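You operate a simulated robot arm through the tools that you are given. There is no shell and no other tool. Be economical: measure what you need, move in short steps, check, and stop when the job is done.

Carry out the task below with a simulated two-armed robot. There is one attempt and no reset: what you move stays moved.

TASK
Take the brown foot and put it on the space behind the power box. Then shut the right gate. Then put the short yellow carton on the top of the workbench away on the top of the loading table. Then turn the speed dial to 3. Then put the red bag from the top of the press table on the top of the counter. Then press the front left leg button two times. Then push the upper drawer of the small chest shut. Then take the red tip on the left bottom shelf of the racking and put it away on the top of the display table. Then pull the backrest carton lid open. The order counts. Set down upright: short yellow carton, red tip.

Only the result counts: the job must be done as asked and must still hold three seconds after the hand-in. Knocking over, shifting, dropping, spilling or breaking anything else fails it. Lids that push on must go on centred and level and be pressed home; caps that screw on are set level and turned clockwise until they are tight.

THE ROBOT
Two 7-joint arms with fingered hands on one trunk, on a base that drives. Base frame: it is fixed to the floor where the robot stands at the start and does not move with it; the origin is under the middle of the robot, x ahead of it, y to its left, z up; the surface under the hand at the start is at about z = 720. Units: mm, degrees, N and s.
The left shoulder is at the start at [88, 170, 1161], the right one opposite. With the tool pointing down near the work surface each hand reaches from about 240 to 780 mm from the robot's upright axis, wherever it stands, measured 20 degrees to its own side. Places, roughly: backrest carton lid [300, 6100, 1100]; brown foot (4x4x4 cm) [500, 200, 700]; front left leg button [3900, 5600, 1300]; red bag [4500, -4250, 1000]; red tip (5x5x5 cm) [4900, 5700, 1100]; right gate [1400, -3400, 900]; short yellow carton [2500, -4250, 1000]; space behind the power box (15x34 cm) [-940, 1300, 800]; speed dial [2700, -4500, 900]; top of the counter [0, -3200, 900]; top of the display table [2800, 5900, 700]; top of the loading table [9500, -2400, 700]; upper drawer of the small chest [3400, 5900, 900]. Payload 4 kg a hand.
The tool frame of a hand sits at the grasp point between the pads (the TCP): z along the fingers, y along the line on which they close. The tips reach 26 mm beyond it. Largest opening 132 mm; the body of the gripper starts 73 mm behind the TCP. The gripper is a hand of 4 fingers: y runs from the thumb to the fingers, the wrist lies at [0, 0, -224] in the tool frame.
Orientation is that of the tool frame in the base frame, as a unit quaternion [x, y, z, w]. With the fingers straight down and closing along the base's y, the tool's x points along the base's -x, its y along +y and its z along -z.

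THE INTERFACE
- The arms move only by the tool jog_arm. It takes "left_commands", "right_commands" or both (then of equal length, played together; a hand with none holds still); each is a list of rows, each a list of 2 entries, a list of its own where there are three numbers: the shift along the tool's x, y, z in units of 300 mm (1.0 is 300 mm), then the turn, a rotation vector about the tool's x, y, z in units of 45 degrees (1.0 is 45 degrees). In form: [[[tx, ty, tz], [wx, wy, wz]], ...]. A call has 1 to 20 rows; each row is the pose to reach, as a shift and turn from the pose commanded when the call began, along the tool's axes at that moment. A call with a number of a shift or a turn outside -1 to 1 is refused whole. Each row takes 0.2 s and may step no farther than 50 mm and 8.6 degrees from the row before; otherwise, the whole call is refused. Where a pose cannot be reached the arm comes as near as it can. A force on the tool above 40 N (or 10 N above the force at the start of the call, whichever is more), or a blocked arm, ends the call early, and 0.2 s more pass. In this call time passes only in rows, and 0.2 s behind the last. The reply holds the time, the measured pose of the TCP, the force on the tool along the base axes, the opening and the grip force, in the units named above and with some noise, with the torque about the TCP (base axes, N m) and any sound that the robot's microphone picked up, and new pictures: "show" is both (left out), scene, wrist or none (wrist: the cameras of the hands that moved).
- Cameras (640 x 400 px; columns grow to the right, rows downward): "scene" is now at [167.1, 24.6, 1315.6]; the picture's right is [0.34, -0.94, 0.00], its down [-0.72, -0.26, -0.64] and it looks along [0.60, 0.22, -0.77] (base axes); focal length 267 px, centre (320, 200). "left" rides on the left gripper at [-73, 6, -94] in its tool frame; the picture's right is [-0.08, -1.00, 0.00], its down [0.79, -0.06, -0.62] and it looks along [0.61, -0.05, 0.79] (tool axes); focal length 230 px, centre (320, 200). "right" rides on the right gripper at [73, 6, -94] in its tool frame; the picture's right is [-0.08, 1.00, 0.00], its down [-0.78, -0.06, -0.62] and it looks along [-0.61, -0.05, 0.79] (tool axes); focal length 230 px, centre (320, 200). There is no depth. A picture from a camera that has moved, and an enlarged one, comes with that camera's place and axes in the base frame and with its lens.
- lift_body(by): slides the trunk up (or, below 0, down) by that many mm; the arms and the scene camera ride with it, the base frame stays. It gives what a move gives, with no picture.
- drive_base(legs): drives the robot by 1 to 6 legs, each [ahead, left, turn to the left] in mm, mm and degrees, along the robot's own axes; the way and the turn of a leg run together, so that a leg with both is an arc; at most 1500 mm and 180 degrees a leg. The arms and the cameras ride along, it lands a little off, and it stops where it bumps. It gives what a move gives, and a new picture of the scene camera.
- curl_fingers(finger1, finger2, finger3, thumb_bend, hand): sets how far each is bent, from 0 (flat) to 1 (curled in); at 0.3 the hand is open as for a grip, at 0.7 the pads meet at the TCP. One left out holds its place. A second passes; each finger stops where it meets its share of the squeeze, and holds until it gets a number again. It is the only way to open and close the hand. It gives what a move gives, with no picture; readings hold the bend of each and the force on the fingers (four entries, about 0 where the hand has none), thumb and palm.
- head_to(pan, tilt): turns the head with the scene camera to pan (to the left, within 80 degrees either way) and tilt (down, from -29 to 69), counted from straight ahead of the robot. It gives what a move gives, and a new picture of the scene camera.
- zoom(camera, box): a new picture of the part [left, top, right, bottom] of that camera's present view, enlarged. No time passes.
- close_job(): hands the job in; it is judged then, once.

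Go step by step. Nothing tells you exact positions but the pictures and the camera data: compare them with the known pose of the tool, close in by small moves and look again before you grip or let go. The budget is 196 turns and 260 pictures, counting those below and the enlarged ones. Unless the task says otherwise, let go and move clear before handing in, and close with one line.

The tools are called after "Call:" by a JSON object that holds its "fn" and its "kwargs". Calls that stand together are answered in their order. jog_arm: Moves the arms, as the interface text tells. Its arguments: {"type":"object","properties":{"left_commands":{"type":"array","items":{"type":"array"}},"right_commands":{"type":"array","items":{"type":"array"}},"show":{"type":"string","enum":["both","scene","wrist","none"]}},"required":[]} The other tools are called the same way: lift_body (by) slides the trunk up or down; curl_fingers (finger1, finger2, finger3, thumb_bend, hand) moves the fingers one by one; drive_base (legs) drives the base; head_to (pan, tilt) turns the head that bears the scene camera; zoom (camera, box) takes an enlarged picture of a part of a camera's view; close_job () hands the job in.

At the start:

```text
clock: 0.0
left_eef_pos: [390.4, 434.8, 928.3]
left_ee_rot: [0.0, 1.0, -0.001, 0.001]
left_contact_force: [0.1, 0.2, -0.4]
left_wrist_torque: [-0.03, 0.01, 0.01]
left_finger_gap: 131.6
left_gripper_force: 0.1
left_shape: jaw
left_bend: [0.3, 0.3, 0.3, 0.3]
left_finger forces: [0.0, 0.1, 0.1, 0.1, 0.0, 0.0]
right_eef_pos: [594.1, -23.3, 910.7]
right_ee_rot: [0.0, 1.0, 0.0, -0.001]
right_contact_force: [-0.1, -0.1, 0.2]
right_wrist_torque: [0.0, -0.01, -0.04]
right_finger_gap: 131.9
right_gripper_force: 0.0
right_shape: jaw
right_bend: [0.3, 0.3, 0.3, 0.3]
right_finger forces: [0.1, 0.0, 0.0, 0.2, 0.0, 0.0]
trunk travel left (down, up): [-175.0, 176.0]
robot x, y, heading: [3.8, -1.8, 0.0]
head pan, tilt: [19.7, 50.2]
```

scene: 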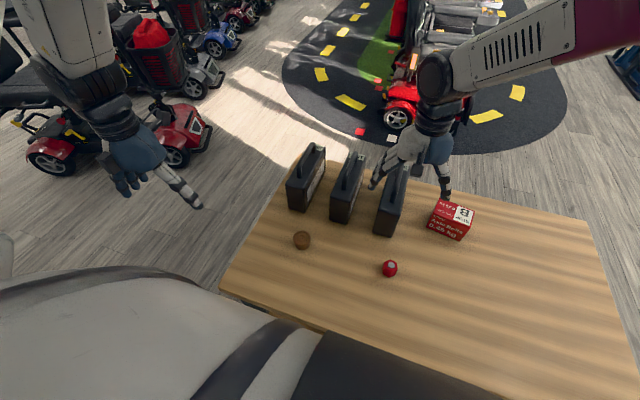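
right: 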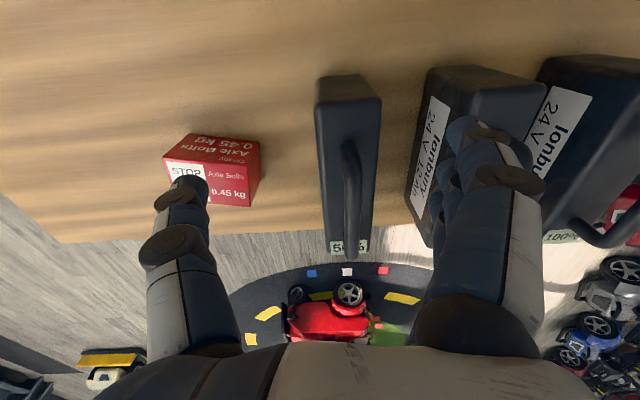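
left: 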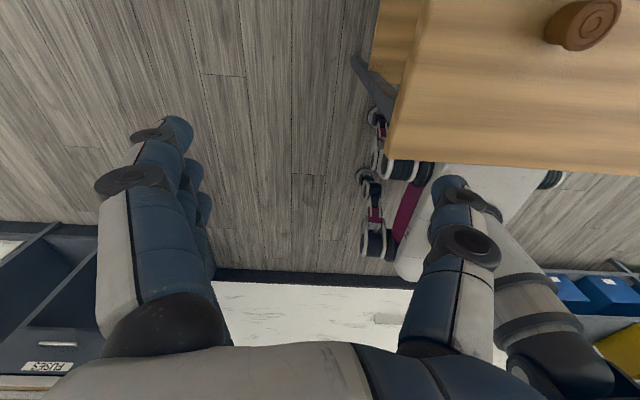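

The brown foot sits at about [480, 187, 740] on the table, and the two cameras agree on that. I'll bring the left hand over it and lower it partway.

Call:
{"fn": "jog_arm", "kwargs": {"left_commands": [[[-0.05, -0.138, 0], [0, 0, 0]], [[-0.1, -0.276, 0], [0, 0, 0]], [[-0.15, -0.414, 0], [0, 0, 0]], [[-0.2, -0.551, 0], [0, 0, 0]], [[-0.25, -0.689, 0], [0, 0, 0]], [[-0.3, -0.827, 0], [0, 0, 0]], [[-0.3, -0.827, 0.14], [0, 0, 0]], [[-0.3, -0.827, 0.28], [0, 0, 0]], [[-0.3, -0.827, 0.4], [0, 0, 0]]], "show": "both"}}

```text
clock: 2.0
left_eef_pos: [484.0, 186.4, 808.9]
left_ee_rot: [0.001, 1.0, 0.001, 0.0]
left_contact_force: [-0.2, 0.0, -0.1]
left_wrist_torque: [-0.04, 0.04, 0.0]
left_finger_gap: 132.0
left_gripper_force: 0.1
left_shape: jaw
left_bend: [0.3, 0.3, 0.3, 0.3]
left_finger forces: [0.0, 0.0, 0.0, 0.0, 0.0, 0.1]
right_eef_pos: [595.7, -20.4, 909.0]
right_ee_rot: [0.0, 1.0, 0.0, 0.0]
right_contact_force: [-0.4, 0.8, -0.4]
right_wrist_torque: [-0.02, -0.03, 0.05]
right_finger_gap: 131.9
right_gripper_force: 0.0
right_shape: jaw
right_bend: [0.3, 0.3, 0.3, 0.3]
right_finger forces: [0.1, 0.1, 0.1, 0.1, 0.0, 0.1]
trunk travel left (down, up): [-175.0, 176.0]
robot x, y, heading: [1.1, -0.6, 0.1]
head pan, tilt: [19.7, 50.2]
camera scene: at [167.6, 25.1, 1315.5], right [0.34, -0.94, 0.0], down [-0.72, -0.26, -0.64], along [0.6, 0.21, -0.77], focal length 267 px, centre (320, 200)
camera left: at [555.7, 191.2, 901.3], right [0.08, -1.0, 0.0], down [-0.79, -0.06, 0.62], along [-0.61, -0.05, -0.79], focal length 230 px, centre (320, 200)
```

scene: 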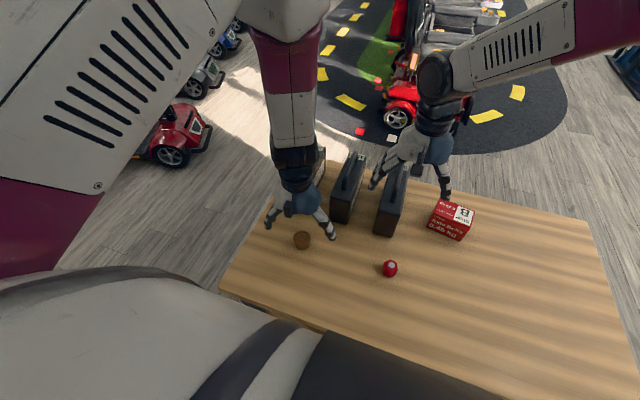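
left: 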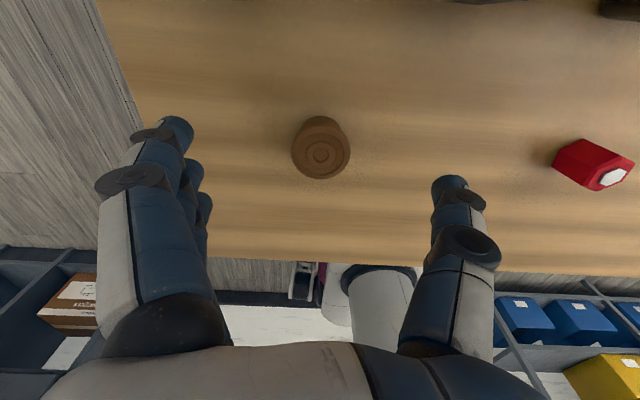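

The hand is centred over the foot. I'll lower it to z of about 750 and close.

Call:
{"fn": "jog_arm", "kwargs": {"left_commands": [[[-0.005, 0, 0.1], [0, 0, 0]], [[-0.01, 0, 0.195], [0, 0, 0]]], "show": "wrist"}}

Call:
{"fn": "curl_fingers", "kwargs": {"hand": "left", "finger1": 0.7, "finger2": 0.7, "finger3": 0.7, "thumb_bend": 0.7}}

```text
clock: 2.6
left_eef_pos: [485.5, 185.8, 750.8]
left_ee_rot: [0.0, 1.0, 0.0, 0.001]
left_contact_force: [-0.3, 0.3, -0.4]
left_wrist_torque: [0.0, -0.01, -0.01]
left_finger_gap: 132.1
left_gripper_force: 0.0
left_shape: jaw
left_bend: [0.3, 0.3, 0.3, 0.3]
left_finger forces: [0.1, 0.1, 0.0, 0.0, 0.1, 0.1]
right_eef_pos: [595.0, -22.2, 909.8]
right_ee_rot: [0.0, 1.0, -0.001, 0.0]
right_contact_force: [0.3, 0.4, 0.2]
right_wrist_torque: [0.02, -0.02, -0.02]
right_finger_gap: 131.8
right_gripper_force: 0.0
right_shape: jaw
right_bend: [0.3, 0.3, 0.3, 0.3]
right_finger forces: [0.0, 0.0, 0.1, 0.0, 0.1, 0.1]
trunk travel left (down, up): [-175.0, 176.0]
robot x, y, heading: [-0.0, 3.7, 0.2]
head pan, tilt: [19.7, 50.2]
camera left: at [557.4, 191.1, 843.4], right [0.08, -1.0, 0.0], down [-0.79, -0.06, 0.62], along [-0.61, -0.05, -0.79], focal length 230 px, centre (320, 200)
```

left: 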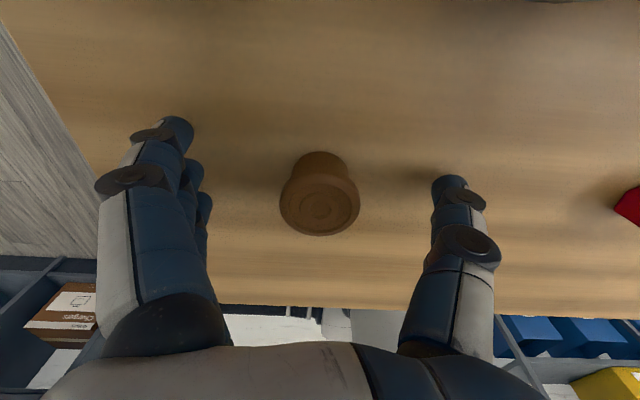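

```text
clock: 3.6
left_eef_pos: [484.6, 185.5, 751.7]
left_ee_rot: [0.0, 1.0, 0.0, 0.0]
left_contact_force: [0.0, -0.5, 0.3]
left_wrist_torque: [-0.01, -0.01, -0.01]
left_finger_gap: 24.8
left_gripper_force: 12.0
left_shape: fingers
left_bend: [0.7, 0.61, 0.65, 0.65]
left_finger forces: [0.0, 8.2, 3.7, 0.0, 12.5, 0.1]
right_eef_pos: [593.8, -22.9, 908.9]
right_ee_rot: [0.0, 1.0, -0.001, 0.0]
right_contact_force: [0.2, 0.7, 0.6]
right_wrist_torque: [-0.01, 0.0, -0.02]
right_finger_gap: 132.0
right_gripper_force: 0.0
right_shape: jaw
right_bend: [0.3, 0.3, 0.3, 0.3]
right_finger forces: [0.0, 0.0, 0.0, 0.1, 0.1, 0.0]
trunk travel left (down, up): [-175.0, 176.0]
robot x, y, heading: [-3.6, 5.4, 0.5]
head pan, tilt: [19.7, 50.2]
```

The foot is gripped at 12 N. I'll lift it and look around behind on the left.

Call:
{"fn": "jog_arm", "kwargs": {"left_commands": [[[0, 0, -0.15], [0, 0, 0]], [[0, 0, -0.3], [0, 0, 0]], [[0, 0, -0.45], [0, 0, 0]], [[0, 0, -0.6], [0, 0, 0]]], "show": "wrist"}}

Call:
{"fn": "head_to", "kwargs": {"pan": 80, "tilt": 20}}

```text
clock: 4.6
left_eef_pos: [482.5, 188.5, 928.3]
left_ee_rot: [-0.009, 1.0, -0.008, -0.005]
left_contact_force: [-0.1, 0.2, -0.6]
left_wrist_torque: [0.0, 0.0, 0.0]
left_finger_gap: 24.5
left_gripper_force: 12.5
left_shape: fingers
left_bend: [0.7, 0.61, 0.65, 0.65]
left_finger forces: [0.1, 8.5, 3.9, 0.0, 12.2, 0.0]
right_eef_pos: [595.3, -22.6, 909.5]
right_ee_rot: [0.0, 1.0, 0.0, -0.001]
right_contact_force: [-0.1, -0.1, 0.5]
right_wrist_torque: [0.01, -0.01, -0.01]
right_finger_gap: 131.9
right_gripper_force: 0.0
right_shape: jaw
right_bend: [0.3, 0.3, 0.3, 0.3]
right_finger forces: [0.1, 0.0, 0.0, 0.0, 0.0, 0.1]
trunk travel left (down, up): [-175.0, 176.0]
robot x, y, heading: [-4.2, -0.6, -0.1]
head pan, tilt: [19.7, 50.2]
camera left: at [555.2, 196.5, 1020.0], right [0.09, -1.0, 0.01], down [-0.78, -0.06, 0.63], along [-0.62, -0.07, -0.78], focal length 230 px, centre (320, 200)
```

left: 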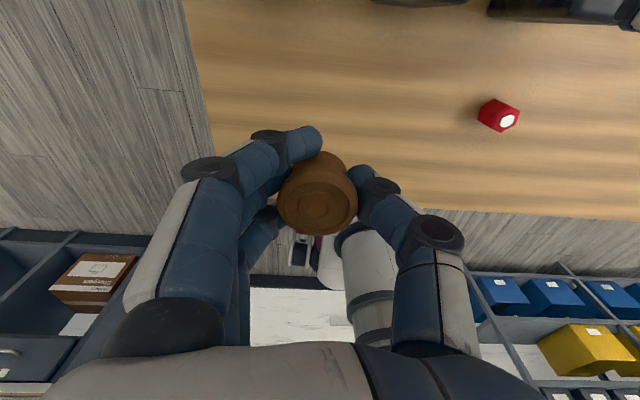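

```text
clock: 5.9
left_eef_pos: [485.8, 186.4, 932.7]
left_ee_rot: [-0.005, 1.0, -0.008, 0.001]
left_contact_force: [-0.5, 0.3, -0.4]
left_wrist_torque: [0.01, -0.04, -0.01]
left_finger_gap: 24.6
left_gripper_force: 12.0
left_shape: fingers
left_bend: [0.7, 0.61, 0.65, 0.65]
left_finger forces: [0.1, 8.4, 3.8, 0.0, 12.2, 0.1]
right_eef_pos: [596.0, -21.7, 910.6]
right_ee_rot: [0.0, 1.0, 0.0, 0.0]
right_contact_force: [0.0, -0.2, 0.6]
right_wrist_torque: [0.03, 0.01, -0.03]
right_finger_gap: 131.8
right_gripper_force: 0.0
right_shape: jaw
right_bend: [0.3, 0.3, 0.3, 0.3]
right_finger forces: [0.0, 0.0, 0.1, 0.1, 0.0, 0.0]
trunk travel left (down, up): [-175.0, 176.0]
robot x, y, heading: [1.3, -1.1, -0.2]
head pan, tilt: [80.0, 20.0]
camera scene: at [111.0, 90.5, 1361.4], right [0.98, -0.17, 0.0], down [-0.06, -0.34, -0.94], along [0.16, 0.93, -0.34], focal length 267 px, centre (320, 200)
```

scene: 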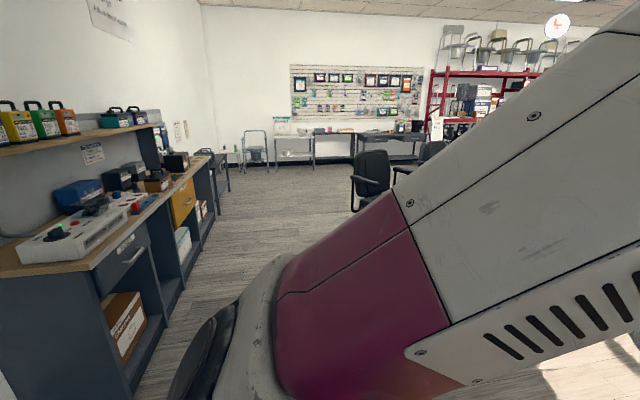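

The bench with the power box runs along the wall behind and to the left. I'll back off the table and turn left 90° so the camera looks behind.

Call:
{"fn": "drive_base", "kwargs": {"legs": [[-150, 0, 0], [0, 0, 90]]}}

```text
clock: 11.1
left_eef_pos: [-344.9, 482.2, 933.2]
left_ee_rot: [0.715, -0.699, 0.006, -0.006]
left_contact_force: [-1.3, -0.4, -0.9]
left_wrist_torque: [0.0, -0.02, -0.02]
left_finger_gap: 24.4
left_gripper_force: 12.5
left_shape: fingers
left_bend: [0.7, 0.61, 0.65, 0.65]
left_finger forces: [0.0, 8.4, 3.5, 0.0, 12.0, 0.1]
right_eef_pos: [-135.7, 595.2, 910.9]
right_ee_rot: [0.711, -0.703, 0.001, 0.0]
right_contact_force: [0.2, 0.0, 0.7]
right_wrist_torque: [0.0, -0.02, -0.01]
right_finger_gap: 131.7
right_gripper_force: 0.1
right_shape: jaw
right_bend: [0.3, 0.3, 0.3, 0.3]
right_finger forces: [0.0, 0.1, 0.0, 0.0, 0.0, 0.0]
trunk travel left (down, up): [-175.0, 176.0]
robot x, y, heading: [-148.5, -2.1, 90.9]
head pan, tilt: [80.0, 20.0]
camera scene: at [-243.3, 107.8, 1361.5], right [0.16, 0.99, 0.0], down [0.34, -0.06, -0.94], along [-0.93, 0.15, -0.34], focal length 267 px, centre (320, 200)
```

scene: 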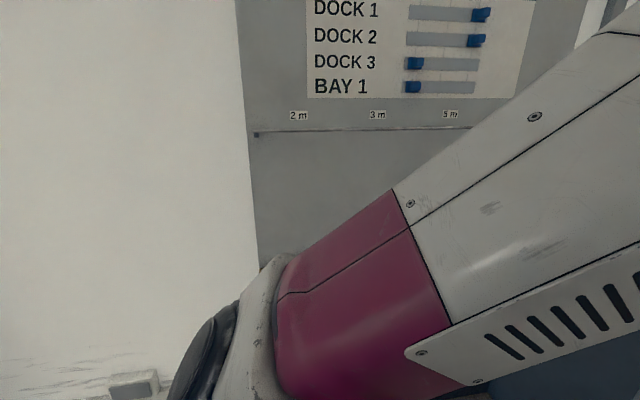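

Call:
{"fn": "head_to", "kwargs": {"pan": 35, "tilt": 25}}

Call:
{"fn": "head_to", "kwargs": {"pan": 80, "tilt": 60}}

```text
clock: 12.2
left_eef_pos: [-343.4, 481.3, 933.4]
left_ee_rot: [0.716, -0.698, 0.006, -0.006]
left_contact_force: [-0.1, -0.1, 0.2]
left_wrist_torque: [0.02, 0.01, -0.02]
left_finger_gap: 24.3
left_gripper_force: 11.8
left_shape: fingers
left_bend: [0.7, 0.61, 0.65, 0.65]
left_finger forces: [0.0, 8.4, 3.5, 0.0, 12.2, 0.0]
right_eef_pos: [-135.0, 594.3, 909.9]
right_ee_rot: [0.712, -0.702, 0.001, 0.001]
right_contact_force: [0.2, -0.1, -0.5]
right_wrist_torque: [-0.01, 0.03, 0.02]
right_finger_gap: 132.0
right_gripper_force: 0.1
right_shape: jaw
right_bend: [0.3, 0.3, 0.3, 0.3]
right_finger forces: [0.0, 0.0, 0.1, 0.0, 0.0, 0.0]
trunk travel left (down, up): [-175.0, 176.0]
robot x, y, heading: [-150.2, -1.3, 91.1]
head pan, tilt: [35.0, 25.0]
camera scene: at [-205.1, 167.5, 1353.4], right [0.81, 0.58, 0.0], down [0.25, -0.34, -0.91], along [-0.53, 0.74, -0.42], focal length 267 px, centre (320, 200)
```

scene: 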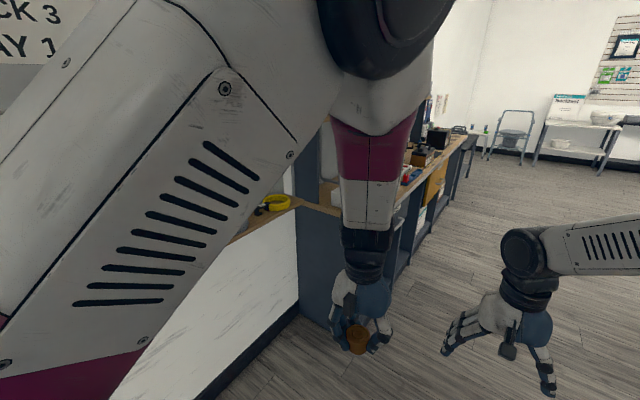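

```text
clock: 13.4
left_eef_pos: [-344.5, 482.7, 934.2]
left_ee_rot: [0.716, -0.698, 0.006, -0.006]
left_contact_force: [0.7, 0.0, -0.2]
left_wrist_torque: [0.02, 0.01, 0.03]
left_finger_gap: 24.4
left_gripper_force: 12.3
left_shape: fingers
left_bend: [0.7, 0.61, 0.65, 0.65]
left_finger forces: [0.0, 8.4, 3.5, 0.1, 12.1, 0.0]
right_eef_pos: [-136.1, 595.4, 909.9]
right_ee_rot: [0.711, -0.703, 0.0, 0.0]
right_contact_force: [0.1, -0.5, 0.6]
right_wrist_torque: [0.01, -0.02, -0.01]
right_finger_gap: 131.8
right_gripper_force: 0.1
right_shape: jaw
right_bend: [0.3, 0.3, 0.3, 0.3]
right_finger forces: [0.0, 0.0, 0.0, 0.0, 0.0, 0.0]
trunk travel left (down, up): [-175.0, 176.0]
robot x, y, heading: [-147.3, -0.5, 91.0]
head pan, tilt: [80.0, 60.0]
camera scene: at [-217.0, 103.6, 1303.4], right [0.16, 0.99, 0.0], down [0.85, -0.14, -0.5], along [-0.49, 0.08, -0.87], focal length 267 px, centre (320, 200)
```

scene: 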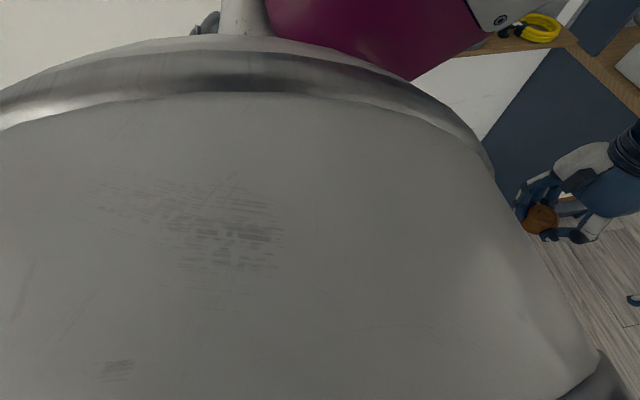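

The floor towards +y is clear and the wall is at about x = -1060. I'll drive to a spot in front of the power box and turn to face it from a distance.

Call:
{"fn": "drive_base", "kwargs": {"legs": [[770, -200, 0], [770, -200, 0], [0, 0, 89]]}}

Call:
{"fn": "head_to", "kwargs": {"pan": 10, "tilt": 25}}

```text
clock: 25.3
left_eef_pos: [-250.9, 1389.7, 932.6]
left_ee_rot: [1.0, -0.021, 0.0, -0.011]
left_contact_force: [-0.1, -0.4, -0.4]
left_wrist_torque: [0.01, -0.01, 0.01]
left_finger_gap: 24.4
left_gripper_force: 12.1
left_shape: fingers
left_bend: [0.7, 0.61, 0.66, 0.65]
left_finger forces: [0.0, 8.4, 3.3, 0.0, 11.9, 0.0]
right_eef_pos: [-349.2, 1604.0, 908.6]
right_ee_rot: [1.0, -0.028, 0.0, 0.001]
right_contact_force: [-0.9, -0.2, -1.0]
right_wrist_torque: [-0.02, 0.0, -0.02]
right_finger_gap: 131.7
right_gripper_force: 0.1
right_shape: jaw
right_bend: [0.3, 0.3, 0.3, 0.3]
right_finger forces: [0.0, 0.0, 0.1, 0.1, 0.0, 0.0]
trunk travel left (down, up): [-175.0, 176.0]
robot x, y, heading: [243.8, 1549.1, 176.7]
head pan, tilt: [80.0, 60.0]
camera scene: at [134.7, 1488.3, 1303.3], right [-0.97, 0.23, 0.0], down [0.2, 0.84, -0.5], along [-0.11, -0.49, -0.87], focal length 267 px, centre (320, 200)
```

scene: 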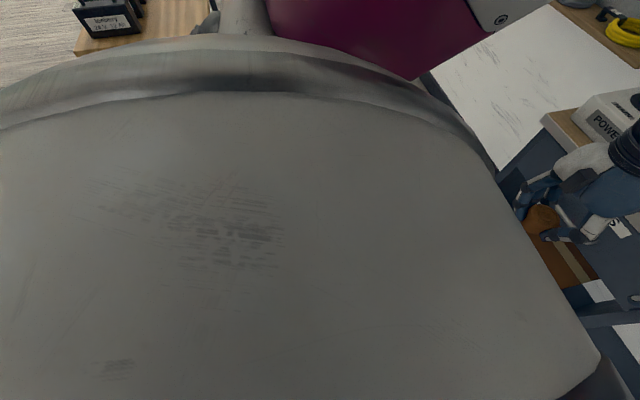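

```text
clock: 26.7
left_eef_pos: [-252.4, 1388.2, 933.9]
left_ee_rot: [1.0, -0.022, 0.0, -0.01]
left_contact_force: [0.6, -0.6, -1.1]
left_wrist_torque: [0.03, 0.02, -0.01]
left_finger_gap: 24.3
left_gripper_force: 11.5
left_shape: fingers
left_bend: [0.7, 0.61, 0.66, 0.65]
left_finger forces: [0.0, 8.3, 3.3, 0.0, 11.9, 0.0]
right_eef_pos: [-349.3, 1604.8, 909.6]
right_ee_rot: [1.0, -0.028, 0.001, -0.001]
right_contact_force: [0.3, 0.4, 0.7]
right_wrist_torque: [0.0, -0.01, 0.01]
right_finger_gap: 131.9
right_gripper_force: 0.1
right_shape: jaw
right_bend: [0.3, 0.3, 0.3, 0.3]
right_finger forces: [0.1, 0.0, 0.1, 0.0, 0.0, 0.0]
trunk travel left (down, up): [-175.0, 176.0]
robot x, y, heading: [242.3, 1548.7, 176.7]
head pan, tilt: [10.0, 25.0]
camera scene: at [58.4, 1542.4, 1353.4], right [-0.12, 0.99, 0.0], down [0.42, 0.05, -0.91], along [-0.9, -0.11, -0.42], focal length 267 px, centre (320, 200)
```

scene: 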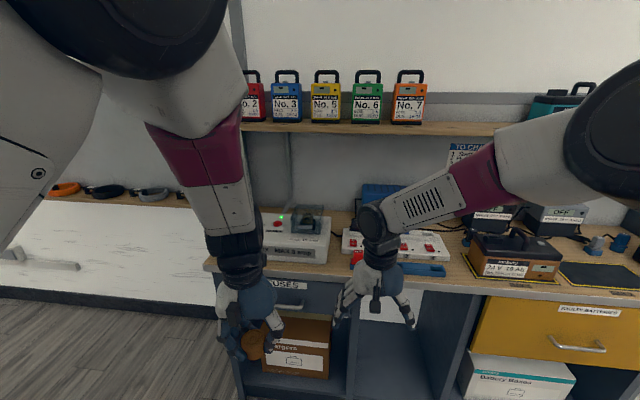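

Call:
{"fn": "zoom", "kwargs": {"camera": "scene", "box": [230, 140, 450, 300]}}

```text
2.50 times, centred on (340, 220) of scene
camera zoom: at [58.4, 1542.4, 1353.4], right [-0.12, 0.99, 0.0], down [0.42, 0.05, -0.91], along [-0.9, -0.11, -0.42], focal length 668 px, centre (270, 150)
```

zoom: 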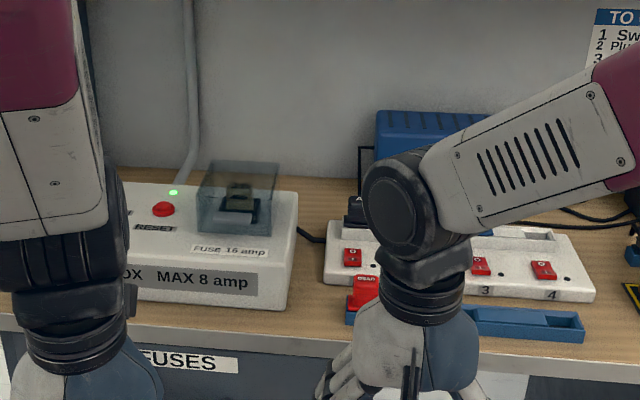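

The power box's back is at about x = -840, with the free strip behind it. I'll pull both hands in, raise the right one, then drive up to the bench.

Call:
{"fn": "jog_arm", "kwargs": {"left_commands": [[[0.15, 0, 0], [0, 0, 0]], [[0.3, 0, 0], [0, 0, 0]], [[0.45, 0, 0], [0, 0, 0]], [[0.5, 0, 0], [0, 0, 0]], [[0.5, 0, 0], [0, 0, 0]], [[0.5, 0, 0], [0, 0, 0]]], "right_commands": [[[0.12, 0, -0.08], [0, 0, 0]], [[0.24, 0, -0.16], [0, 0, 0]], [[0.36, 0, -0.24], [0, 0, 0]], [[0.48, 0, -0.32], [0, 0, 0]], [[0.6, 0, -0.4], [0, 0, 0]], [[0.7, 0, -0.4], [0, 0, 0]]], "show": "none"}}

Call:
{"fn": "drive_base", "kwargs": {"legs": [[400, 80, 3.3]]}}

```text
clock: 28.1
left_eef_pos: [-112.3, 1385.0, 931.9]
left_ee_rot: [1.0, -0.02, 0.0, -0.009]
left_contact_force: [0.2, 0.3, -0.2]
left_wrist_torque: [0.01, -0.01, 0.0]
left_finger_gap: 24.3
left_gripper_force: 12.5
left_shape: fingers
left_bend: [0.7, 0.61, 0.66, 0.65]
left_finger forces: [0.0, 8.4, 3.5, 0.1, 11.9, 0.0]
left hand out of reach, approached as far as the arm can: row 4, 5, 6
right_eef_pos: [-139.2, 1593.2, 1031.3]
right_ee_rot: [1.0, -0.028, 0.0, -0.001]
right_contact_force: [0.8, -0.6, 0.3]
right_wrist_torque: [0.05, 0.03, 0.0]
right_finger_gap: 131.6
right_gripper_force: 0.0
right_shape: jaw
right_bend: [0.3, 0.3, 0.3, 0.3]
right_finger forces: [0.0, 0.0, 0.1, 0.1, 0.0, 0.0]
trunk travel left (down, up): [-175.0, 176.0]
robot x, y, heading: [243.6, 1555.2, 176.6]
head pan, tilt: [10.0, 25.0]
```

```text
clock: 30.6
left_eef_pos: [-495.1, 1297.0, 931.8]
left_ee_rot: [1.0, 0.006, 0.001, -0.009]
left_contact_force: [-0.4, -0.3, -0.2]
left_wrist_torque: [0.01, 0.0, 0.05]
left_finger_gap: 24.1
left_gripper_force: 11.9
left_shape: fingers
left_bend: [0.7, 0.61, 0.66, 0.65]
left_finger forces: [0.0, 8.4, 3.5, 0.0, 11.9, 0.0]
right_eef_pos: [-533.9, 1504.2, 1029.9]
right_ee_rot: [1.0, 0.0, -0.001, 0.0]
right_contact_force: [-0.2, -0.6, -0.4]
right_wrist_torque: [-0.01, -0.01, 0.0]
right_finger_gap: 131.7
right_gripper_force: 0.2
right_shape: jaw
right_bend: [0.3, 0.3, 0.3, 0.3]
right_finger forces: [0.1, 0.0, 0.0, 0.0, 0.0, 0.0]
trunk travel left (down, up): [-175.0, 176.0]
robot x, y, heading: [-147.9, 1480.4, -180.0]
head pan, tilt: [10.0, 25.0]
camera scene: at [-332.8, 1463.1, 1353.3], right [-0.17, 0.98, 0.0], down [0.42, 0.07, -0.91], along [-0.89, -0.16, -0.42], focal length 267 px, centre (320, 200)
```

scene: 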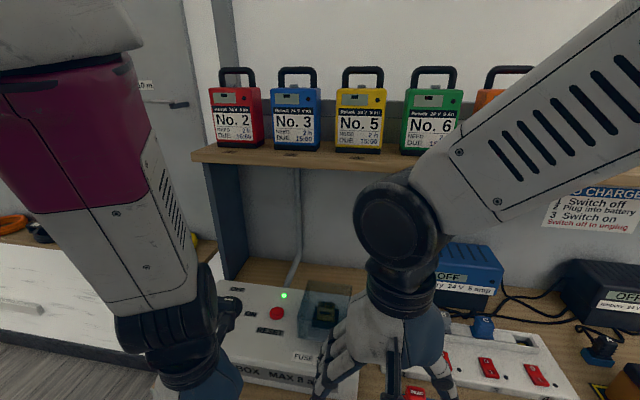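

There's a shelf over the spot, with its front at x of about -890 and its underside at about z 1165, so the hand has to go in tilted. I'll move the right hand aside, tilt and sidestep the left hand, then edge closer.

Call:
{"fn": "jog_arm", "kwargs": {"left_commands": [[[0, 0.08, 0], [0, -0.16, 0]], [[0, 0.16, 0], [0, -0.32, 0]], [[0, 0.24, 0], [0, -0.48, 0]], [[0, 0.32, 0], [0, -0.64, 0]], [[0, 0.39, 0], [0, -0.667, 0]], [[0, 0.39, 0], [0, -0.667, 0]]], "right_commands": [[[0, -0.15, 0], [0, 0, 0]], [[0, -0.3, 0], [0, 0, 0]], [[0, -0.45, 0], [0, 0, 0]], [[0, -0.6, 0], [0, 0, 0]], [[0, -0.75, 0], [0, 0, 0]], [[0, -0.9, 0], [0, 0, 0]]], "show": "none"}}

Call:
{"fn": "drive_base", "kwargs": {"legs": [[100, 0, 0]]}}

```text
clock: 32.0
left_eef_pos: [-583.7, 1138.1, 918.2]
left_ee_rot: [0.966, 0.009, -0.257, -0.006]
left_contact_force: [-0.5, 0.7, 0.2]
left_wrist_torque: [-0.01, -0.07, 0.02]
left_finger_gap: 24.5
left_gripper_force: 11.8
left_shape: fingers
left_bend: [0.7, 0.61, 0.66, 0.65]
left_finger forces: [0.0, 8.4, 3.7, 0.0, 11.9, 0.0]
left hand out of reach, approached as far as the arm can: row 1, 2, 3, 4, 5, 6
right_eef_pos: [-536.7, 1775.2, 1030.7]
right_ee_rot: [1.0, 0.0, 0.0, 0.0]
right_contact_force: [0.0, 0.1, -0.4]
right_wrist_torque: [-0.04, 0.0, 0.03]
right_finger_gap: 132.0
right_gripper_force: 0.0
right_shape: jaw
right_bend: [0.3, 0.3, 0.3, 0.3]
right_finger forces: [0.0, 0.1, 0.0, 0.1, 0.1, 0.0]
trunk travel left (down, up): [-175.0, 176.0]
robot x, y, heading: [-150.9, 1477.9, 180.2]
head pan, tilt: [10.0, 25.0]
```

```text
clock: 33.1
left_eef_pos: [-685.1, 1139.1, 916.8]
left_ee_rot: [0.966, 0.008, -0.258, -0.007]
left_contact_force: [-0.5, 0.6, -0.6]
left_wrist_torque: [0.01, -0.01, -0.03]
left_finger_gap: 24.1
left_gripper_force: 12.3
left_shape: fingers
left_bend: [0.7, 0.61, 0.66, 0.65]
left_finger forces: [0.0, 8.4, 3.6, 0.1, 11.8, 0.0]
right_eef_pos: [-635.0, 1775.8, 1032.7]
right_ee_rot: [1.0, -0.001, -0.001, 0.001]
right_contact_force: [0.2, 0.1, 0.0]
right_wrist_torque: [-0.01, -0.02, -0.06]
right_finger_gap: 132.0
right_gripper_force: 0.1
right_shape: jaw
right_bend: [0.3, 0.3, 0.3, 0.3]
right_finger forces: [0.1, 0.1, 0.0, 0.0, 0.1, 0.0]
trunk travel left (down, up): [-175.0, 176.0]
robot x, y, heading: [-246.7, 1481.2, 179.9]
head pan, tilt: [10.0, 25.0]
camera scene: at [-433.4, 1463.7, 1353.3], right [-0.17, 0.99, 0.0], down [0.42, 0.07, -0.91], along [-0.89, -0.16, -0.42], focal length 267 px, centre (320, 200)
```

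scene: 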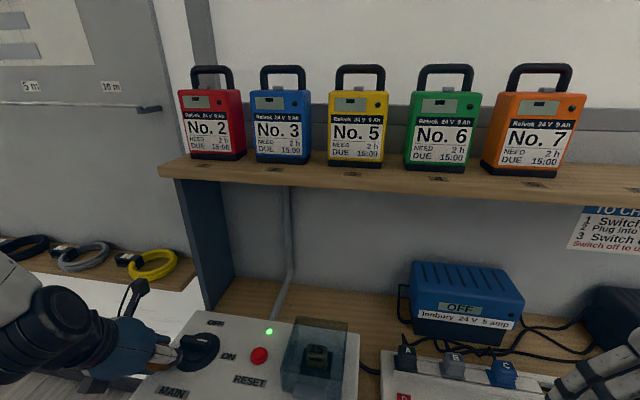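

The left hand is near the power box's main switch, so I'll raise it a little first and confirm how the commands map to motion.

Call:
{"fn": "jog_arm", "kwargs": {"left_commands": [[[-0.058, 0, -0.101], [0, 0, 0]]], "show": "wrist"}}

```text
clock: 33.5
left_eef_pos: [-687.0, 1133.8, 952.7]
left_ee_rot: [0.966, 0.007, -0.258, -0.007]
left_contact_force: [-0.3, 0.1, -0.6]
left_wrist_torque: [-0.04, 0.01, 0.0]
left_finger_gap: 24.3
left_gripper_force: 12.0
left_shape: fingers
left_bend: [0.7, 0.61, 0.66, 0.65]
left_finger forces: [0.1, 8.4, 3.7, 0.0, 11.8, 0.0]
right_eef_pos: [-634.0, 1775.6, 1033.6]
right_ee_rot: [1.0, 0.0, 0.0, 0.002]
right_contact_force: [-0.2, -0.3, -0.1]
right_wrist_torque: [-0.04, 0.01, 0.02]
right_finger_gap: 131.8
right_gripper_force: 0.1
right_shape: jaw
right_bend: [0.3, 0.3, 0.3, 0.3]
right_finger forces: [0.0, 0.0, 0.0, 0.1, 0.1, 0.0]
trunk travel left (down, up): [-175.0, 176.0]
robot x, y, heading: [-246.0, 1482.6, 179.8]
head pan, tilt: [10.0, 25.0]
camera left: at [-704.5, 1126.3, 1069.1], right [-0.08, 1.0, 0.06], down [0.99, 0.07, 0.14], along [0.14, 0.07, -0.99], focal length 230 px, centre (320, 200)
```

left: 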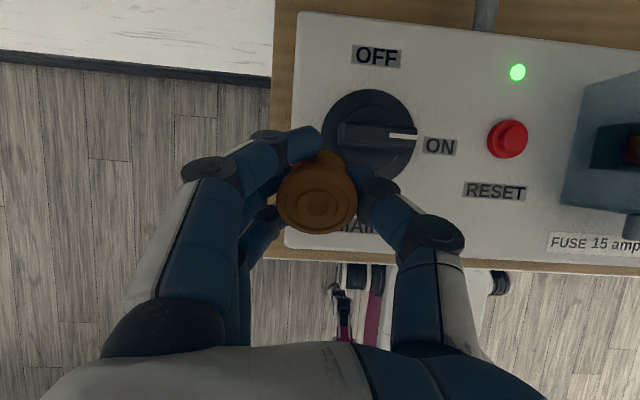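

Commands now follow the real pose. I'll carry the foot over the main switch, then down into the gap under the shelf.

Call:
{"fn": "jog_arm", "kwargs": {"left_commands": [[[-0.118, -0.028, 0.068], [0, 0, 0]], [[-0.235, -0.057, 0.136], [0, 0, 0]], [[-0.353, -0.085, 0.204], [0, 0, 0]], [[-0.47, -0.113, 0.272], [0, 0, 0]], [[-0.521, -0.113, 0.395], [0, 0, 0]], [[-0.572, -0.113, 0.518], [0, 0, 0]], [[-0.623, -0.113, 0.641], [0, 0, 0]]], "show": "both"}}

```text
clock: 35.1
left_eef_pos: [-945.0, 1170.7, 877.4]
left_ee_rot: [0.966, 0.008, -0.259, -0.007]
left_contact_force: [0.0, 0.6, -1.0]
left_wrist_torque: [-0.02, 0.01, 0.02]
left_finger_gap: 24.4
left_gripper_force: 11.6
left_shape: fingers
left_bend: [0.7, 0.61, 0.66, 0.65]
left_finger forces: [0.0, 8.2, 3.8, 0.0, 11.5, 0.0]
right_eef_pos: [-636.6, 1775.0, 1032.2]
right_ee_rot: [1.0, -0.001, 0.0, 0.0]
right_contact_force: [-0.5, -0.3, 0.7]
right_wrist_torque: [-0.04, 0.02, 0.01]
right_finger_gap: 132.2
right_gripper_force: 0.0
right_shape: jaw
right_bend: [0.3, 0.3, 0.3, 0.3]
right_finger forces: [0.0, 0.1, 0.1, 0.0, 0.0, 0.0]
trunk travel left (down, up): [-175.0, 176.0]
robot x, y, heading: [-247.2, 1478.7, 180.1]
head pan, tilt: [10.0, 25.0]
camera scene: at [-433.6, 1463.6, 1353.1], right [-0.17, 0.99, 0.0], down [0.42, 0.07, -0.91], along [-0.89, -0.16, -0.42], focal length 267 px, centre (320, 200)
camera left: at [-962.1, 1161.7, 993.1], right [-0.08, 1.0, 0.06], down [0.99, 0.07, 0.14], along [0.14, 0.07, -0.99], focal length 230 px, centre (320, 200)
```

scene: 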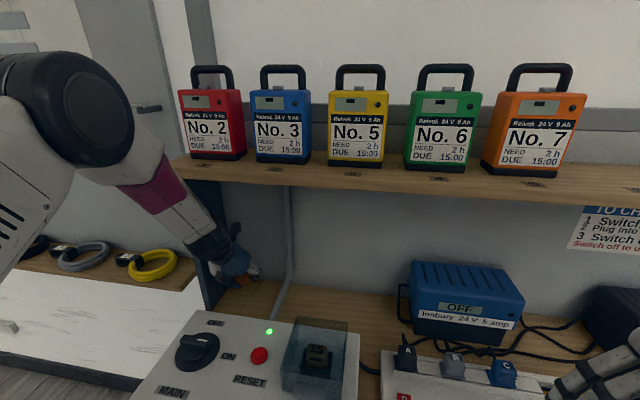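
left: 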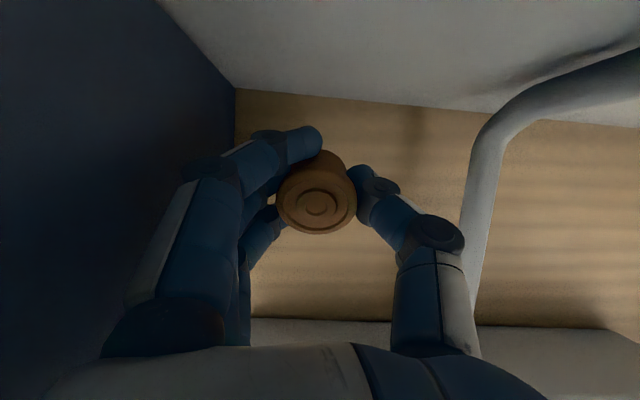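

The view is good: the foot sits between the side panel and the cable, behind the power box. I'll lower it until it touches.

Call:
{"fn": "jog_arm", "kwargs": {"left_commands": [[[0.05, 0, 0.087], [0, 0, 0]], [[0.09, 0, 0.156], [0, 0, 0]], [[0.097, 0, 0.167], [0, 0, 0]]], "show": "both"}}

```text
clock: 35.9
left_eef_pos: [-950.5, 1167.4, 836.0]
left_ee_rot: [0.962, 0.009, -0.272, -0.003]
left_contact_force: [3.0, -2.0, 28.3]
left_wrist_torque: [-0.37, -0.41, 0.01]
left_finger_gap: 26.3
left_gripper_force: 30.2
left_shape: fingers
left_bend: [0.7, 0.63, 0.73, 0.65]
left_finger forces: [0.1, 6.7, 37.9, 0.1, 15.2, 0.1]
right_eef_pos: [-633.8, 1775.1, 1034.4]
right_ee_rot: [1.0, 0.0, -0.002, 0.001]
right_contact_force: [-0.4, -0.7, -1.1]
right_wrist_torque: [0.0, 0.01, 0.01]
right_finger_gap: 131.9
right_gripper_force: 0.0
right_shape: jaw
right_bend: [0.3, 0.3, 0.3, 0.3]
right_finger forces: [0.0, 0.0, 0.0, 0.0, 0.0, 0.0]
trunk travel left (down, up): [-175.0, 176.0]
robot x, y, heading: [-243.4, 1483.4, 180.1]
head pan, tilt: [10.0, 25.0]
stopped in row 3 (left hand): the force on the tool passed its limit at 46 N (the readings are from after the stop); the commanded pose is now the measured one
camera scene: at [-429.1, 1464.4, 1354.2], right [-0.17, 0.98, 0.0], down [0.41, 0.07, -0.91], along [-0.89, -0.16, -0.42], focal length 267 px, centre (320, 200)
camera left: at [-964.7, 1160.5, 952.1], right [-0.08, 1.0, 0.05], down [0.99, 0.07, 0.12], along [0.11, 0.06, -0.99], focal length 230 px, centre (320, 200)
```

scene: 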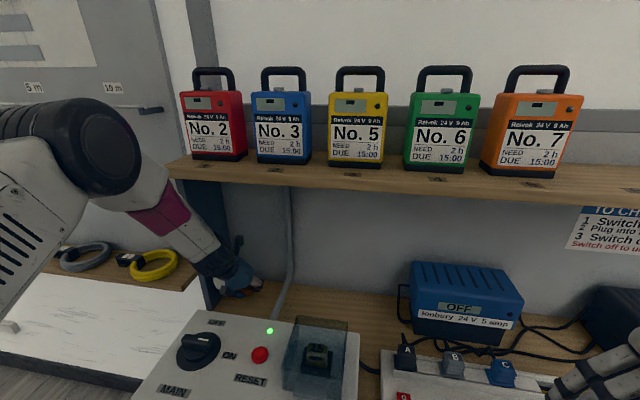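
left: 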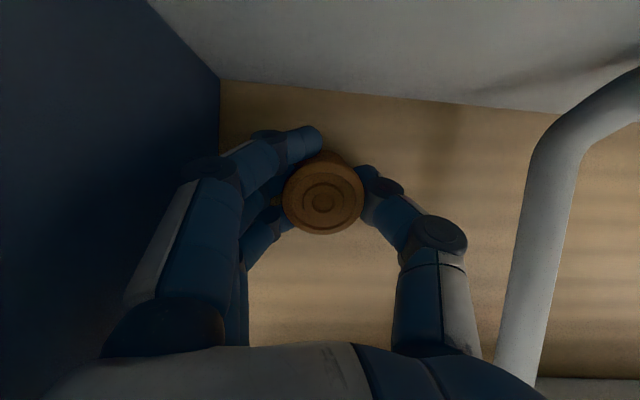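

The foot touched down, so the bench here is at about z 800. I'll back off 3 mm and open gently.

Call:
{"fn": "jog_arm", "kwargs": {"left_commands": [[[-0.005, 0, -0.009], [0, 0, 0]]], "show": "none"}}

Call:
{"fn": "curl_fingers", "kwargs": {"hand": "left", "finger1": 0.5, "finger2": 0.5, "finger3": 0.5, "thumb_bend": 0.5}}

Call:
{"fn": "jog_arm", "kwargs": {"left_commands": [[[-0.01, 0, -0.02], [0, 0, 0]]], "show": "wrist"}}

```text
clock: 36.3
left_eef_pos: [-950.4, 1168.3, 835.3]
left_ee_rot: [0.963, 0.008, -0.27, -0.004]
left_contact_force: [-7.4, -5.4, 25.9]
left_wrist_torque: [-0.45, -0.04, -0.11]
left_finger_gap: 25.8
left_gripper_force: 26.5
left_shape: fingers
left_bend: [0.7, 0.62, 0.72, 0.65]
left_finger forces: [0.1, 7.7, 32.5, 0.0, 12.5, 0.0]
right_eef_pos: [-635.8, 1776.1, 1032.3]
right_ee_rot: [1.0, -0.001, -0.002, 0.001]
right_contact_force: [0.1, 0.6, -0.6]
right_wrist_torque: [-0.02, -0.01, -0.01]
right_finger_gap: 131.5
right_gripper_force: 0.1
right_shape: jaw
right_bend: [0.3, 0.3, 0.3, 0.3]
right_finger forces: [0.0, 0.0, 0.0, 0.0, 0.0, 0.1]
trunk travel left (down, up): [-175.0, 176.0]
robot x, y, heading: [-251.0, 1479.0, 179.9]
head pan, tilt: [10.0, 25.0]
```

```text
clock: 37.3
left_eef_pos: [-949.1, 1168.9, 831.1]
left_ee_rot: [0.964, 0.008, -0.265, -0.005]
left_contact_force: [1.0, 0.9, 8.4]
left_wrist_torque: [-0.05, -0.16, 0.04]
left_finger_gap: 70.0
left_gripper_force: 3.7
left_shape: fingers
left_bend: [0.5, 0.5, 0.79, 0.5]
left_finger forces: [0.0, 0.0, 7.6, 0.0, 0.0, 0.1]
right_eef_pos: [-634.8, 1775.6, 1033.0]
right_ee_rot: [1.0, 0.0, -0.001, 0.0]
right_contact_force: [0.1, 0.1, 0.4]
right_wrist_torque: [0.03, 0.0, 0.02]
right_finger_gap: 131.9
right_gripper_force: 0.1
right_shape: jaw
right_bend: [0.3, 0.3, 0.3, 0.3]
right_finger forces: [0.1, 0.1, 0.0, 0.0, 0.0, 0.0]
trunk travel left (down, up): [-175.0, 176.0]
robot x, y, heading: [-249.1, 1480.4, 180.2]
head pan, tilt: [10.0, 25.0]
```

```text
clock: 37.7
left_eef_pos: [-948.1, 1169.9, 839.8]
left_ee_rot: [0.964, 0.008, -0.266, -0.005]
left_contact_force: [0.7, 3.0, 7.4]
left_wrist_torque: [-0.06, -0.09, 0.04]
left_finger_gap: 70.0
left_gripper_force: 3.5
left_shape: fingers
left_bend: [0.5, 0.5, 0.67, 0.5]
left_finger forces: [0.0, 0.0, 7.4, 0.0, 0.0, 0.0]
right_eef_pos: [-634.7, 1775.7, 1032.7]
right_ee_rot: [1.0, 0.0, -0.001, 0.0]
right_contact_force: [-0.2, 0.1, 0.6]
right_wrist_torque: [0.0, 0.0, 0.0]
right_finger_gap: 132.0
right_gripper_force: 0.0
right_shape: jaw
right_bend: [0.3, 0.3, 0.3, 0.3]
right_finger forces: [0.0, 0.0, 0.0, 0.0, 0.1, 0.0]
trunk travel left (down, up): [-175.0, 176.0]
robot x, y, heading: [-250.3, 1479.9, 180.0]
head pan, tilt: [10.0, 25.0]
camera left: at [-963.4, 1161.1, 956.5], right [-0.08, 1.0, 0.05], down [0.99, 0.07, 0.13], along [0.12, 0.06, -0.99], focal length 230 px, centre (320, 200)
```

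left: 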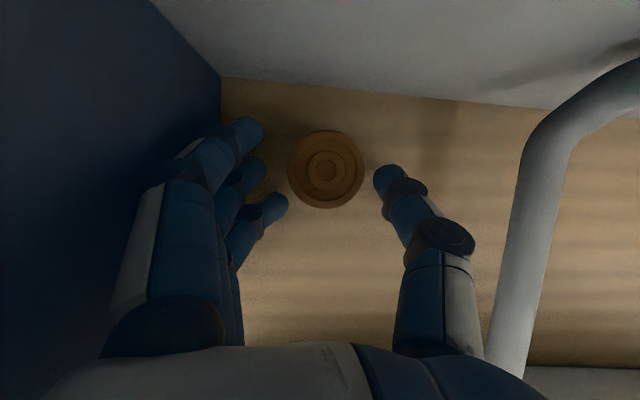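

The foot stands flat in the space. I'll bring the hand back out along the path it came in.

Call:
{"fn": "jog_arm", "kwargs": {"left_commands": [[[-0.067, 0, -0.115], [0, 0, 0]], [[-0.01, 0, -0.24], [0, 0, 0]], [[0.045, 0, -0.36], [0, 0, 0]], [[0.1, 0, -0.48], [0, 0, 0]], [[0.22, 0, -0.549], [0, 0, 0]], [[0.34, 0, -0.618], [0, 0, 0]], [[0.46, 0, -0.687], [0, 0, 0]], [[0.567, 0, -0.75], [0, 0, 0]]], "show": "scene"}}

```text
clock: 39.5
left_eef_pos: [-704.1, 1169.0, 943.1]
left_ee_rot: [0.964, 0.007, -0.265, -0.005]
left_contact_force: [0.6, 0.7, 0.0]
left_wrist_torque: [-0.01, 0.02, 0.02]
left_finger_gap: 70.0
left_gripper_force: 0.0
left_shape: fingers
left_bend: [0.5, 0.5, 0.5, 0.5]
left_finger forces: [0.0, 0.1, 0.1, 0.1, 0.0, 0.0]
left hand out of reach, approached as far as the arm can: row 8
right_eef_pos: [-635.9, 1775.3, 1031.8]
right_ee_rot: [1.0, -0.001, -0.001, -0.001]
right_contact_force: [-0.6, 0.0, 0.0]
right_wrist_torque: [0.01, -0.03, 0.0]
right_finger_gap: 131.9
right_gripper_force: 0.0
right_shape: jaw
right_bend: [0.3, 0.3, 0.3, 0.3]
right_finger forces: [0.0, 0.0, 0.0, 0.1, 0.0, 0.0]
trunk travel left (down, up): [-175.0, 176.0]
robot x, y, heading: [-246.4, 1480.8, 179.8]
head pan, tilt: [10.0, 25.0]
camera scene: at [-432.7, 1463.7, 1353.3], right [-0.17, 0.99, 0.0], down [0.42, 0.07, -0.91], along [-0.89, -0.16, -0.42], focal length 267 px, centre (320, 200)
```

scene: 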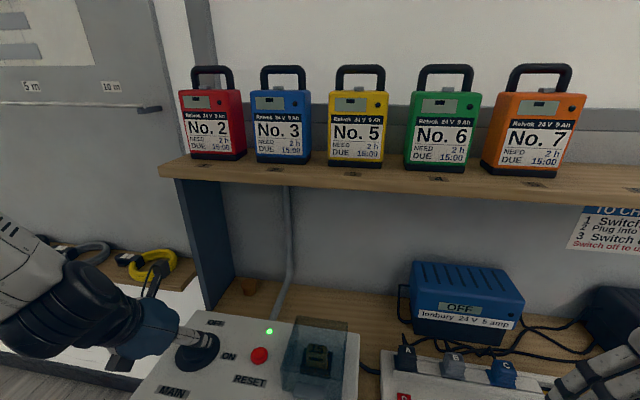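

The foot is in place. I'll back away, straighten the left hand, turn towards -y and look that way.

Call:
{"fn": "drive_base", "kwargs": {"legs": [[-350, 0, 0], [0, 0, 90]]}}

Call:
{"fn": "head_to", "kwargs": {"pan": 0, "tilt": 10}}

Call:
{"fn": "head_to", "kwargs": {"pan": 55, "tilt": 10}}

```text
clock: 45.6
left_eef_pos: [420.6, 1027.6, 944.4]
left_ee_rot: [0.673, 0.69, -0.19, 0.185]
left_contact_force: [-0.5, -0.1, 0.1]
left_wrist_torque: [-0.01, 0.01, 0.0]
left_finger_gap: 70.3
left_gripper_force: 0.0
left_shape: fingers
left_bend: [0.5, 0.5, 0.5, 0.5]
left_finger forces: [0.0, 0.0, 0.0, 0.0, 0.1, 0.0]
right_eef_pos: [-184.7, 1091.3, 1033.3]
right_ee_rot: [0.705, 0.71, 0.0, 0.0]
right_contact_force: [-0.6, -0.4, 0.1]
right_wrist_torque: [-0.02, 0.01, 0.0]
right_finger_gap: 132.1
right_gripper_force: 0.0
right_shape: jaw
right_bend: [0.3, 0.3, 0.3, 0.3]
right_finger forces: [0.0, 0.1, 0.1, 0.0, 0.0, 0.0]
trunk travel left (down, up): [-175.0, 176.0]
robot x, y, heading: [107.3, 1478.2, -89.5]
head pan, tilt: [10.0, 25.0]
camera scene: at [123.8, 1294.5, 1353.4], right [-0.98, -0.18, 0.0], down [-0.08, 0.42, -0.91], along [0.16, -0.89, -0.42], focal length 267 px, centre (320, 200)
```

scene: 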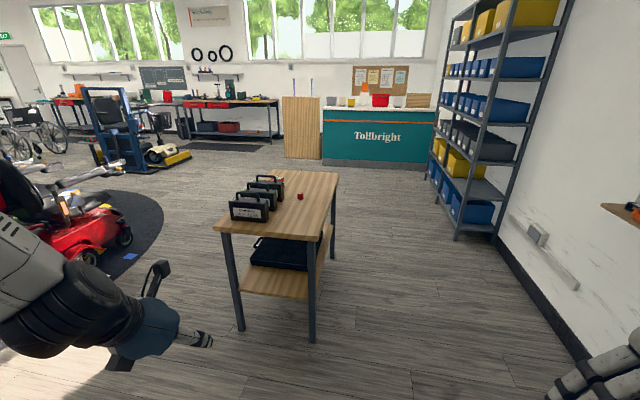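

```text
clock: 46.4
left_eef_pos: [420.6, 1027.0, 944.0]
left_ee_rot: [0.673, 0.691, -0.191, 0.186]
left_contact_force: [0.9, -1.0, 0.1]
left_wrist_torque: [-0.01, 0.0, 0.0]
left_finger_gap: 70.1
left_gripper_force: 0.1
left_shape: fingers
left_bend: [0.5, 0.5, 0.5, 0.5]
left_finger forces: [0.0, 0.1, 0.0, 0.0, 0.0, 0.0]
right_eef_pos: [-186.1, 1090.2, 1033.3]
right_ee_rot: [0.705, 0.71, 0.0, 0.0]
right_contact_force: [0.0, 0.0, 0.8]
right_wrist_torque: [-0.01, 0.03, -0.02]
right_finger_gap: 132.2
right_gripper_force: 0.2
right_shape: jaw
right_bend: [0.3, 0.3, 0.3, 0.3]
right_finger forces: [0.0, 0.1, 0.0, 0.0, 0.1, 0.1]
trunk travel left (down, up): [-175.0, 176.0]
robot x, y, heading: [106.5, 1481.1, -90.0]
head pan, tilt: [0.0, 10.0]
camera scene: at [107.7, 1292.1, 1377.7], right [-1.0, -0.01, 0.0], down [0.0, 0.17, -0.98], along [0.01, -0.98, -0.17], focal length 267 px, centre (320, 200)
```

scene: 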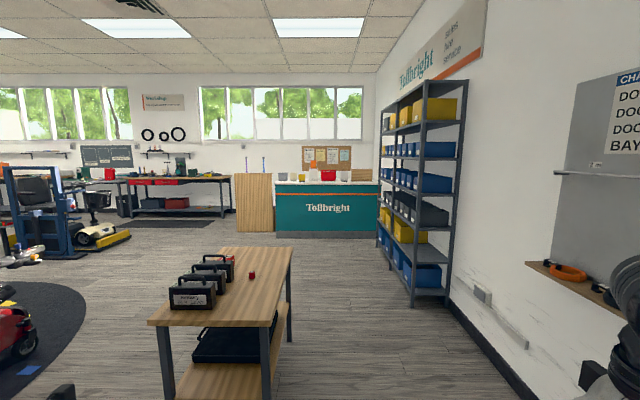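

```text
clock: 47.6
left_eef_pos: [421.9, 1026.1, 945.6]
left_ee_rot: [0.673, 0.691, -0.19, 0.186]
left_contact_force: [0.5, -0.7, 1.0]
left_wrist_torque: [-0.03, 0.0, -0.02]
left_finger_gap: 70.1
left_gripper_force: 0.0
left_shape: fingers
left_bend: [0.5, 0.5, 0.5, 0.5]
left_finger forces: [0.0, 0.0, 0.1, 0.0, 0.1, 0.0]
right_eef_pos: [-185.8, 1090.0, 1031.5]
right_ee_rot: [0.705, 0.709, 0.0, -0.001]
right_contact_force: [0.2, 0.0, -0.6]
right_wrist_torque: [0.0, 0.02, -0.05]
right_finger_gap: 132.0
right_gripper_force: 0.0
right_shape: jaw
right_bend: [0.3, 0.3, 0.3, 0.3]
right_finger forces: [0.1, 0.0, 0.1, 0.0, 0.0, 0.0]
trunk travel left (down, up): [-175.0, 176.0]
robot x, y, heading: [105.9, 1480.1, -89.5]
head pan, tilt: [55.0, 10.0]
camera scene: at [183.5, 1332.2, 1377.8], right [-0.57, -0.82, 0.0], down [-0.14, 0.1, -0.98], along [0.81, -0.56, -0.17], focal length 267 px, centre (320, 200)
```

scene: 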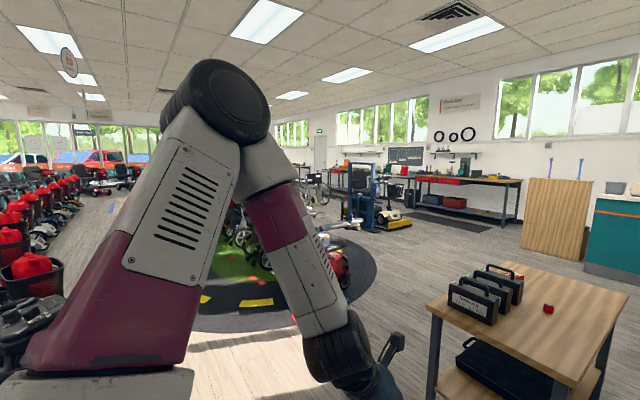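

The gate is the wooden panel left of the Tollbright counter. I'll drive past the table towards it and look again.

Call:
{"fn": "drive_base", "kwargs": {"legs": [[1400, -300, 0], [1400, 0, 0], [600, 1000, 0]]}}

Call:
{"fn": "head_to", "kwargs": {"pan": -10, "tilt": 20}}

```text
clock: 58.6
left_eef_pos: [120.7, -1177.1, 953.3]
left_ee_rot: [0.687, 0.669, -0.214, 0.184]
left_contact_force: [0.7, -1.1, 0.5]
left_wrist_torque: [0.03, 0.01, -0.01]
left_finger_gap: 70.3
left_gripper_force: 0.1
left_shape: fingers
left_bend: [0.5, 0.5, 0.5, 0.5]
left_finger forces: [0.0, 0.1, 0.0, 0.0, 0.0, 0.1]
right_eef_pos: [-477.4, -1077.0, 1063.3]
right_ee_rot: [0.72, 0.693, -0.035, 0.015]
right_contact_force: [-0.5, -0.7, 0.1]
right_wrist_torque: [0.0, 0.02, 0.01]
right_finger_gap: 132.0
right_gripper_force: 0.0
right_shape: jaw
right_bend: [0.3, 0.3, 0.3, 0.3]
right_finger forces: [0.1, 0.0, 0.1, 0.0, 0.1, 0.0]
trunk travel left (down, up): [-175.0, 176.0]
robot x, y, heading: [-186.6, -729.5, -93.1]
head pan, tilt: [55.0, 10.0]
stopped in leg 2: the robot was blocked; the commanded pose is now the measured one
camera scene: at [-89.8, -845.3, 1381.0], right [-0.61, -0.79, 0.04], down [-0.16, 0.08, -0.98], along [0.77, -0.61, -0.17], focal length 267 px, centre (320, 200)
```

scene: 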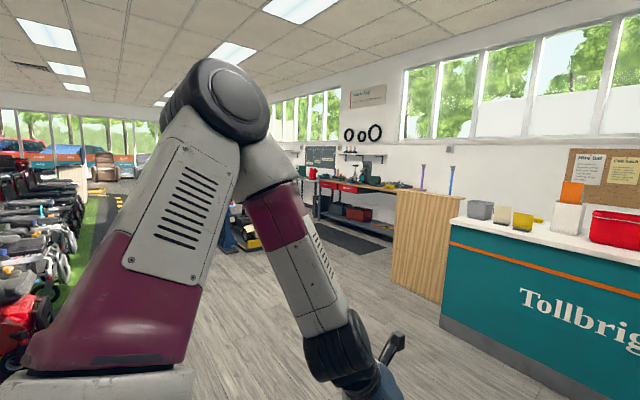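

```text
clock: 60.0
left_eef_pos: [121.1, -1177.1, 953.0]
left_ee_rot: [0.686, 0.67, -0.215, 0.183]
left_contact_force: [-0.7, -0.8, -0.8]
left_wrist_torque: [0.03, 0.02, 0.02]
left_finger_gap: 70.0
left_gripper_force: 0.0
left_shape: fingers
left_bend: [0.5, 0.5, 0.5, 0.5]
left_finger forces: [0.0, 0.1, 0.0, 0.0, 0.0, 0.0]
right_eef_pos: [-477.9, -1079.0, 1063.8]
right_ee_rot: [0.721, 0.692, -0.034, 0.016]
right_contact_force: [-0.2, 0.2, -0.3]
right_wrist_torque: [0.02, -0.02, -0.03]
right_finger_gap: 131.7
right_gripper_force: 0.0
right_shape: jaw
right_bend: [0.3, 0.3, 0.3, 0.3]
right_finger forces: [0.1, 0.1, 0.0, 0.0, 0.1, 0.0]
trunk travel left (down, up): [-175.0, 176.0]
robot x, y, heading: [-187.4, -734.8, -92.7]
head pan, tilt: [-10.0, 20.0]
camera scene: at [-182.9, -878.7, 1367.5], right [-0.97, 0.22, 0.02], down [0.05, 0.3, -0.95], along [-0.22, -0.93, -0.31], focal length 267 px, centre (320, 200)
```

scene: 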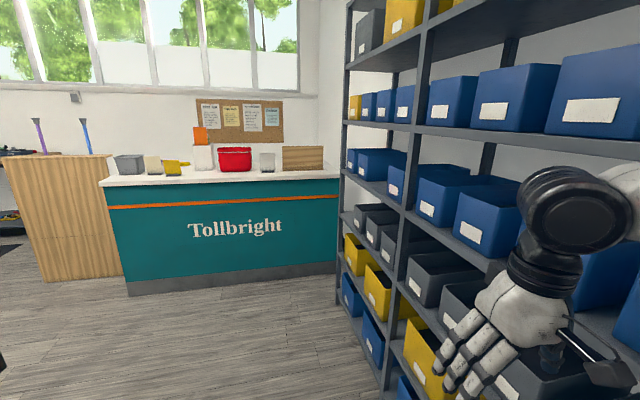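

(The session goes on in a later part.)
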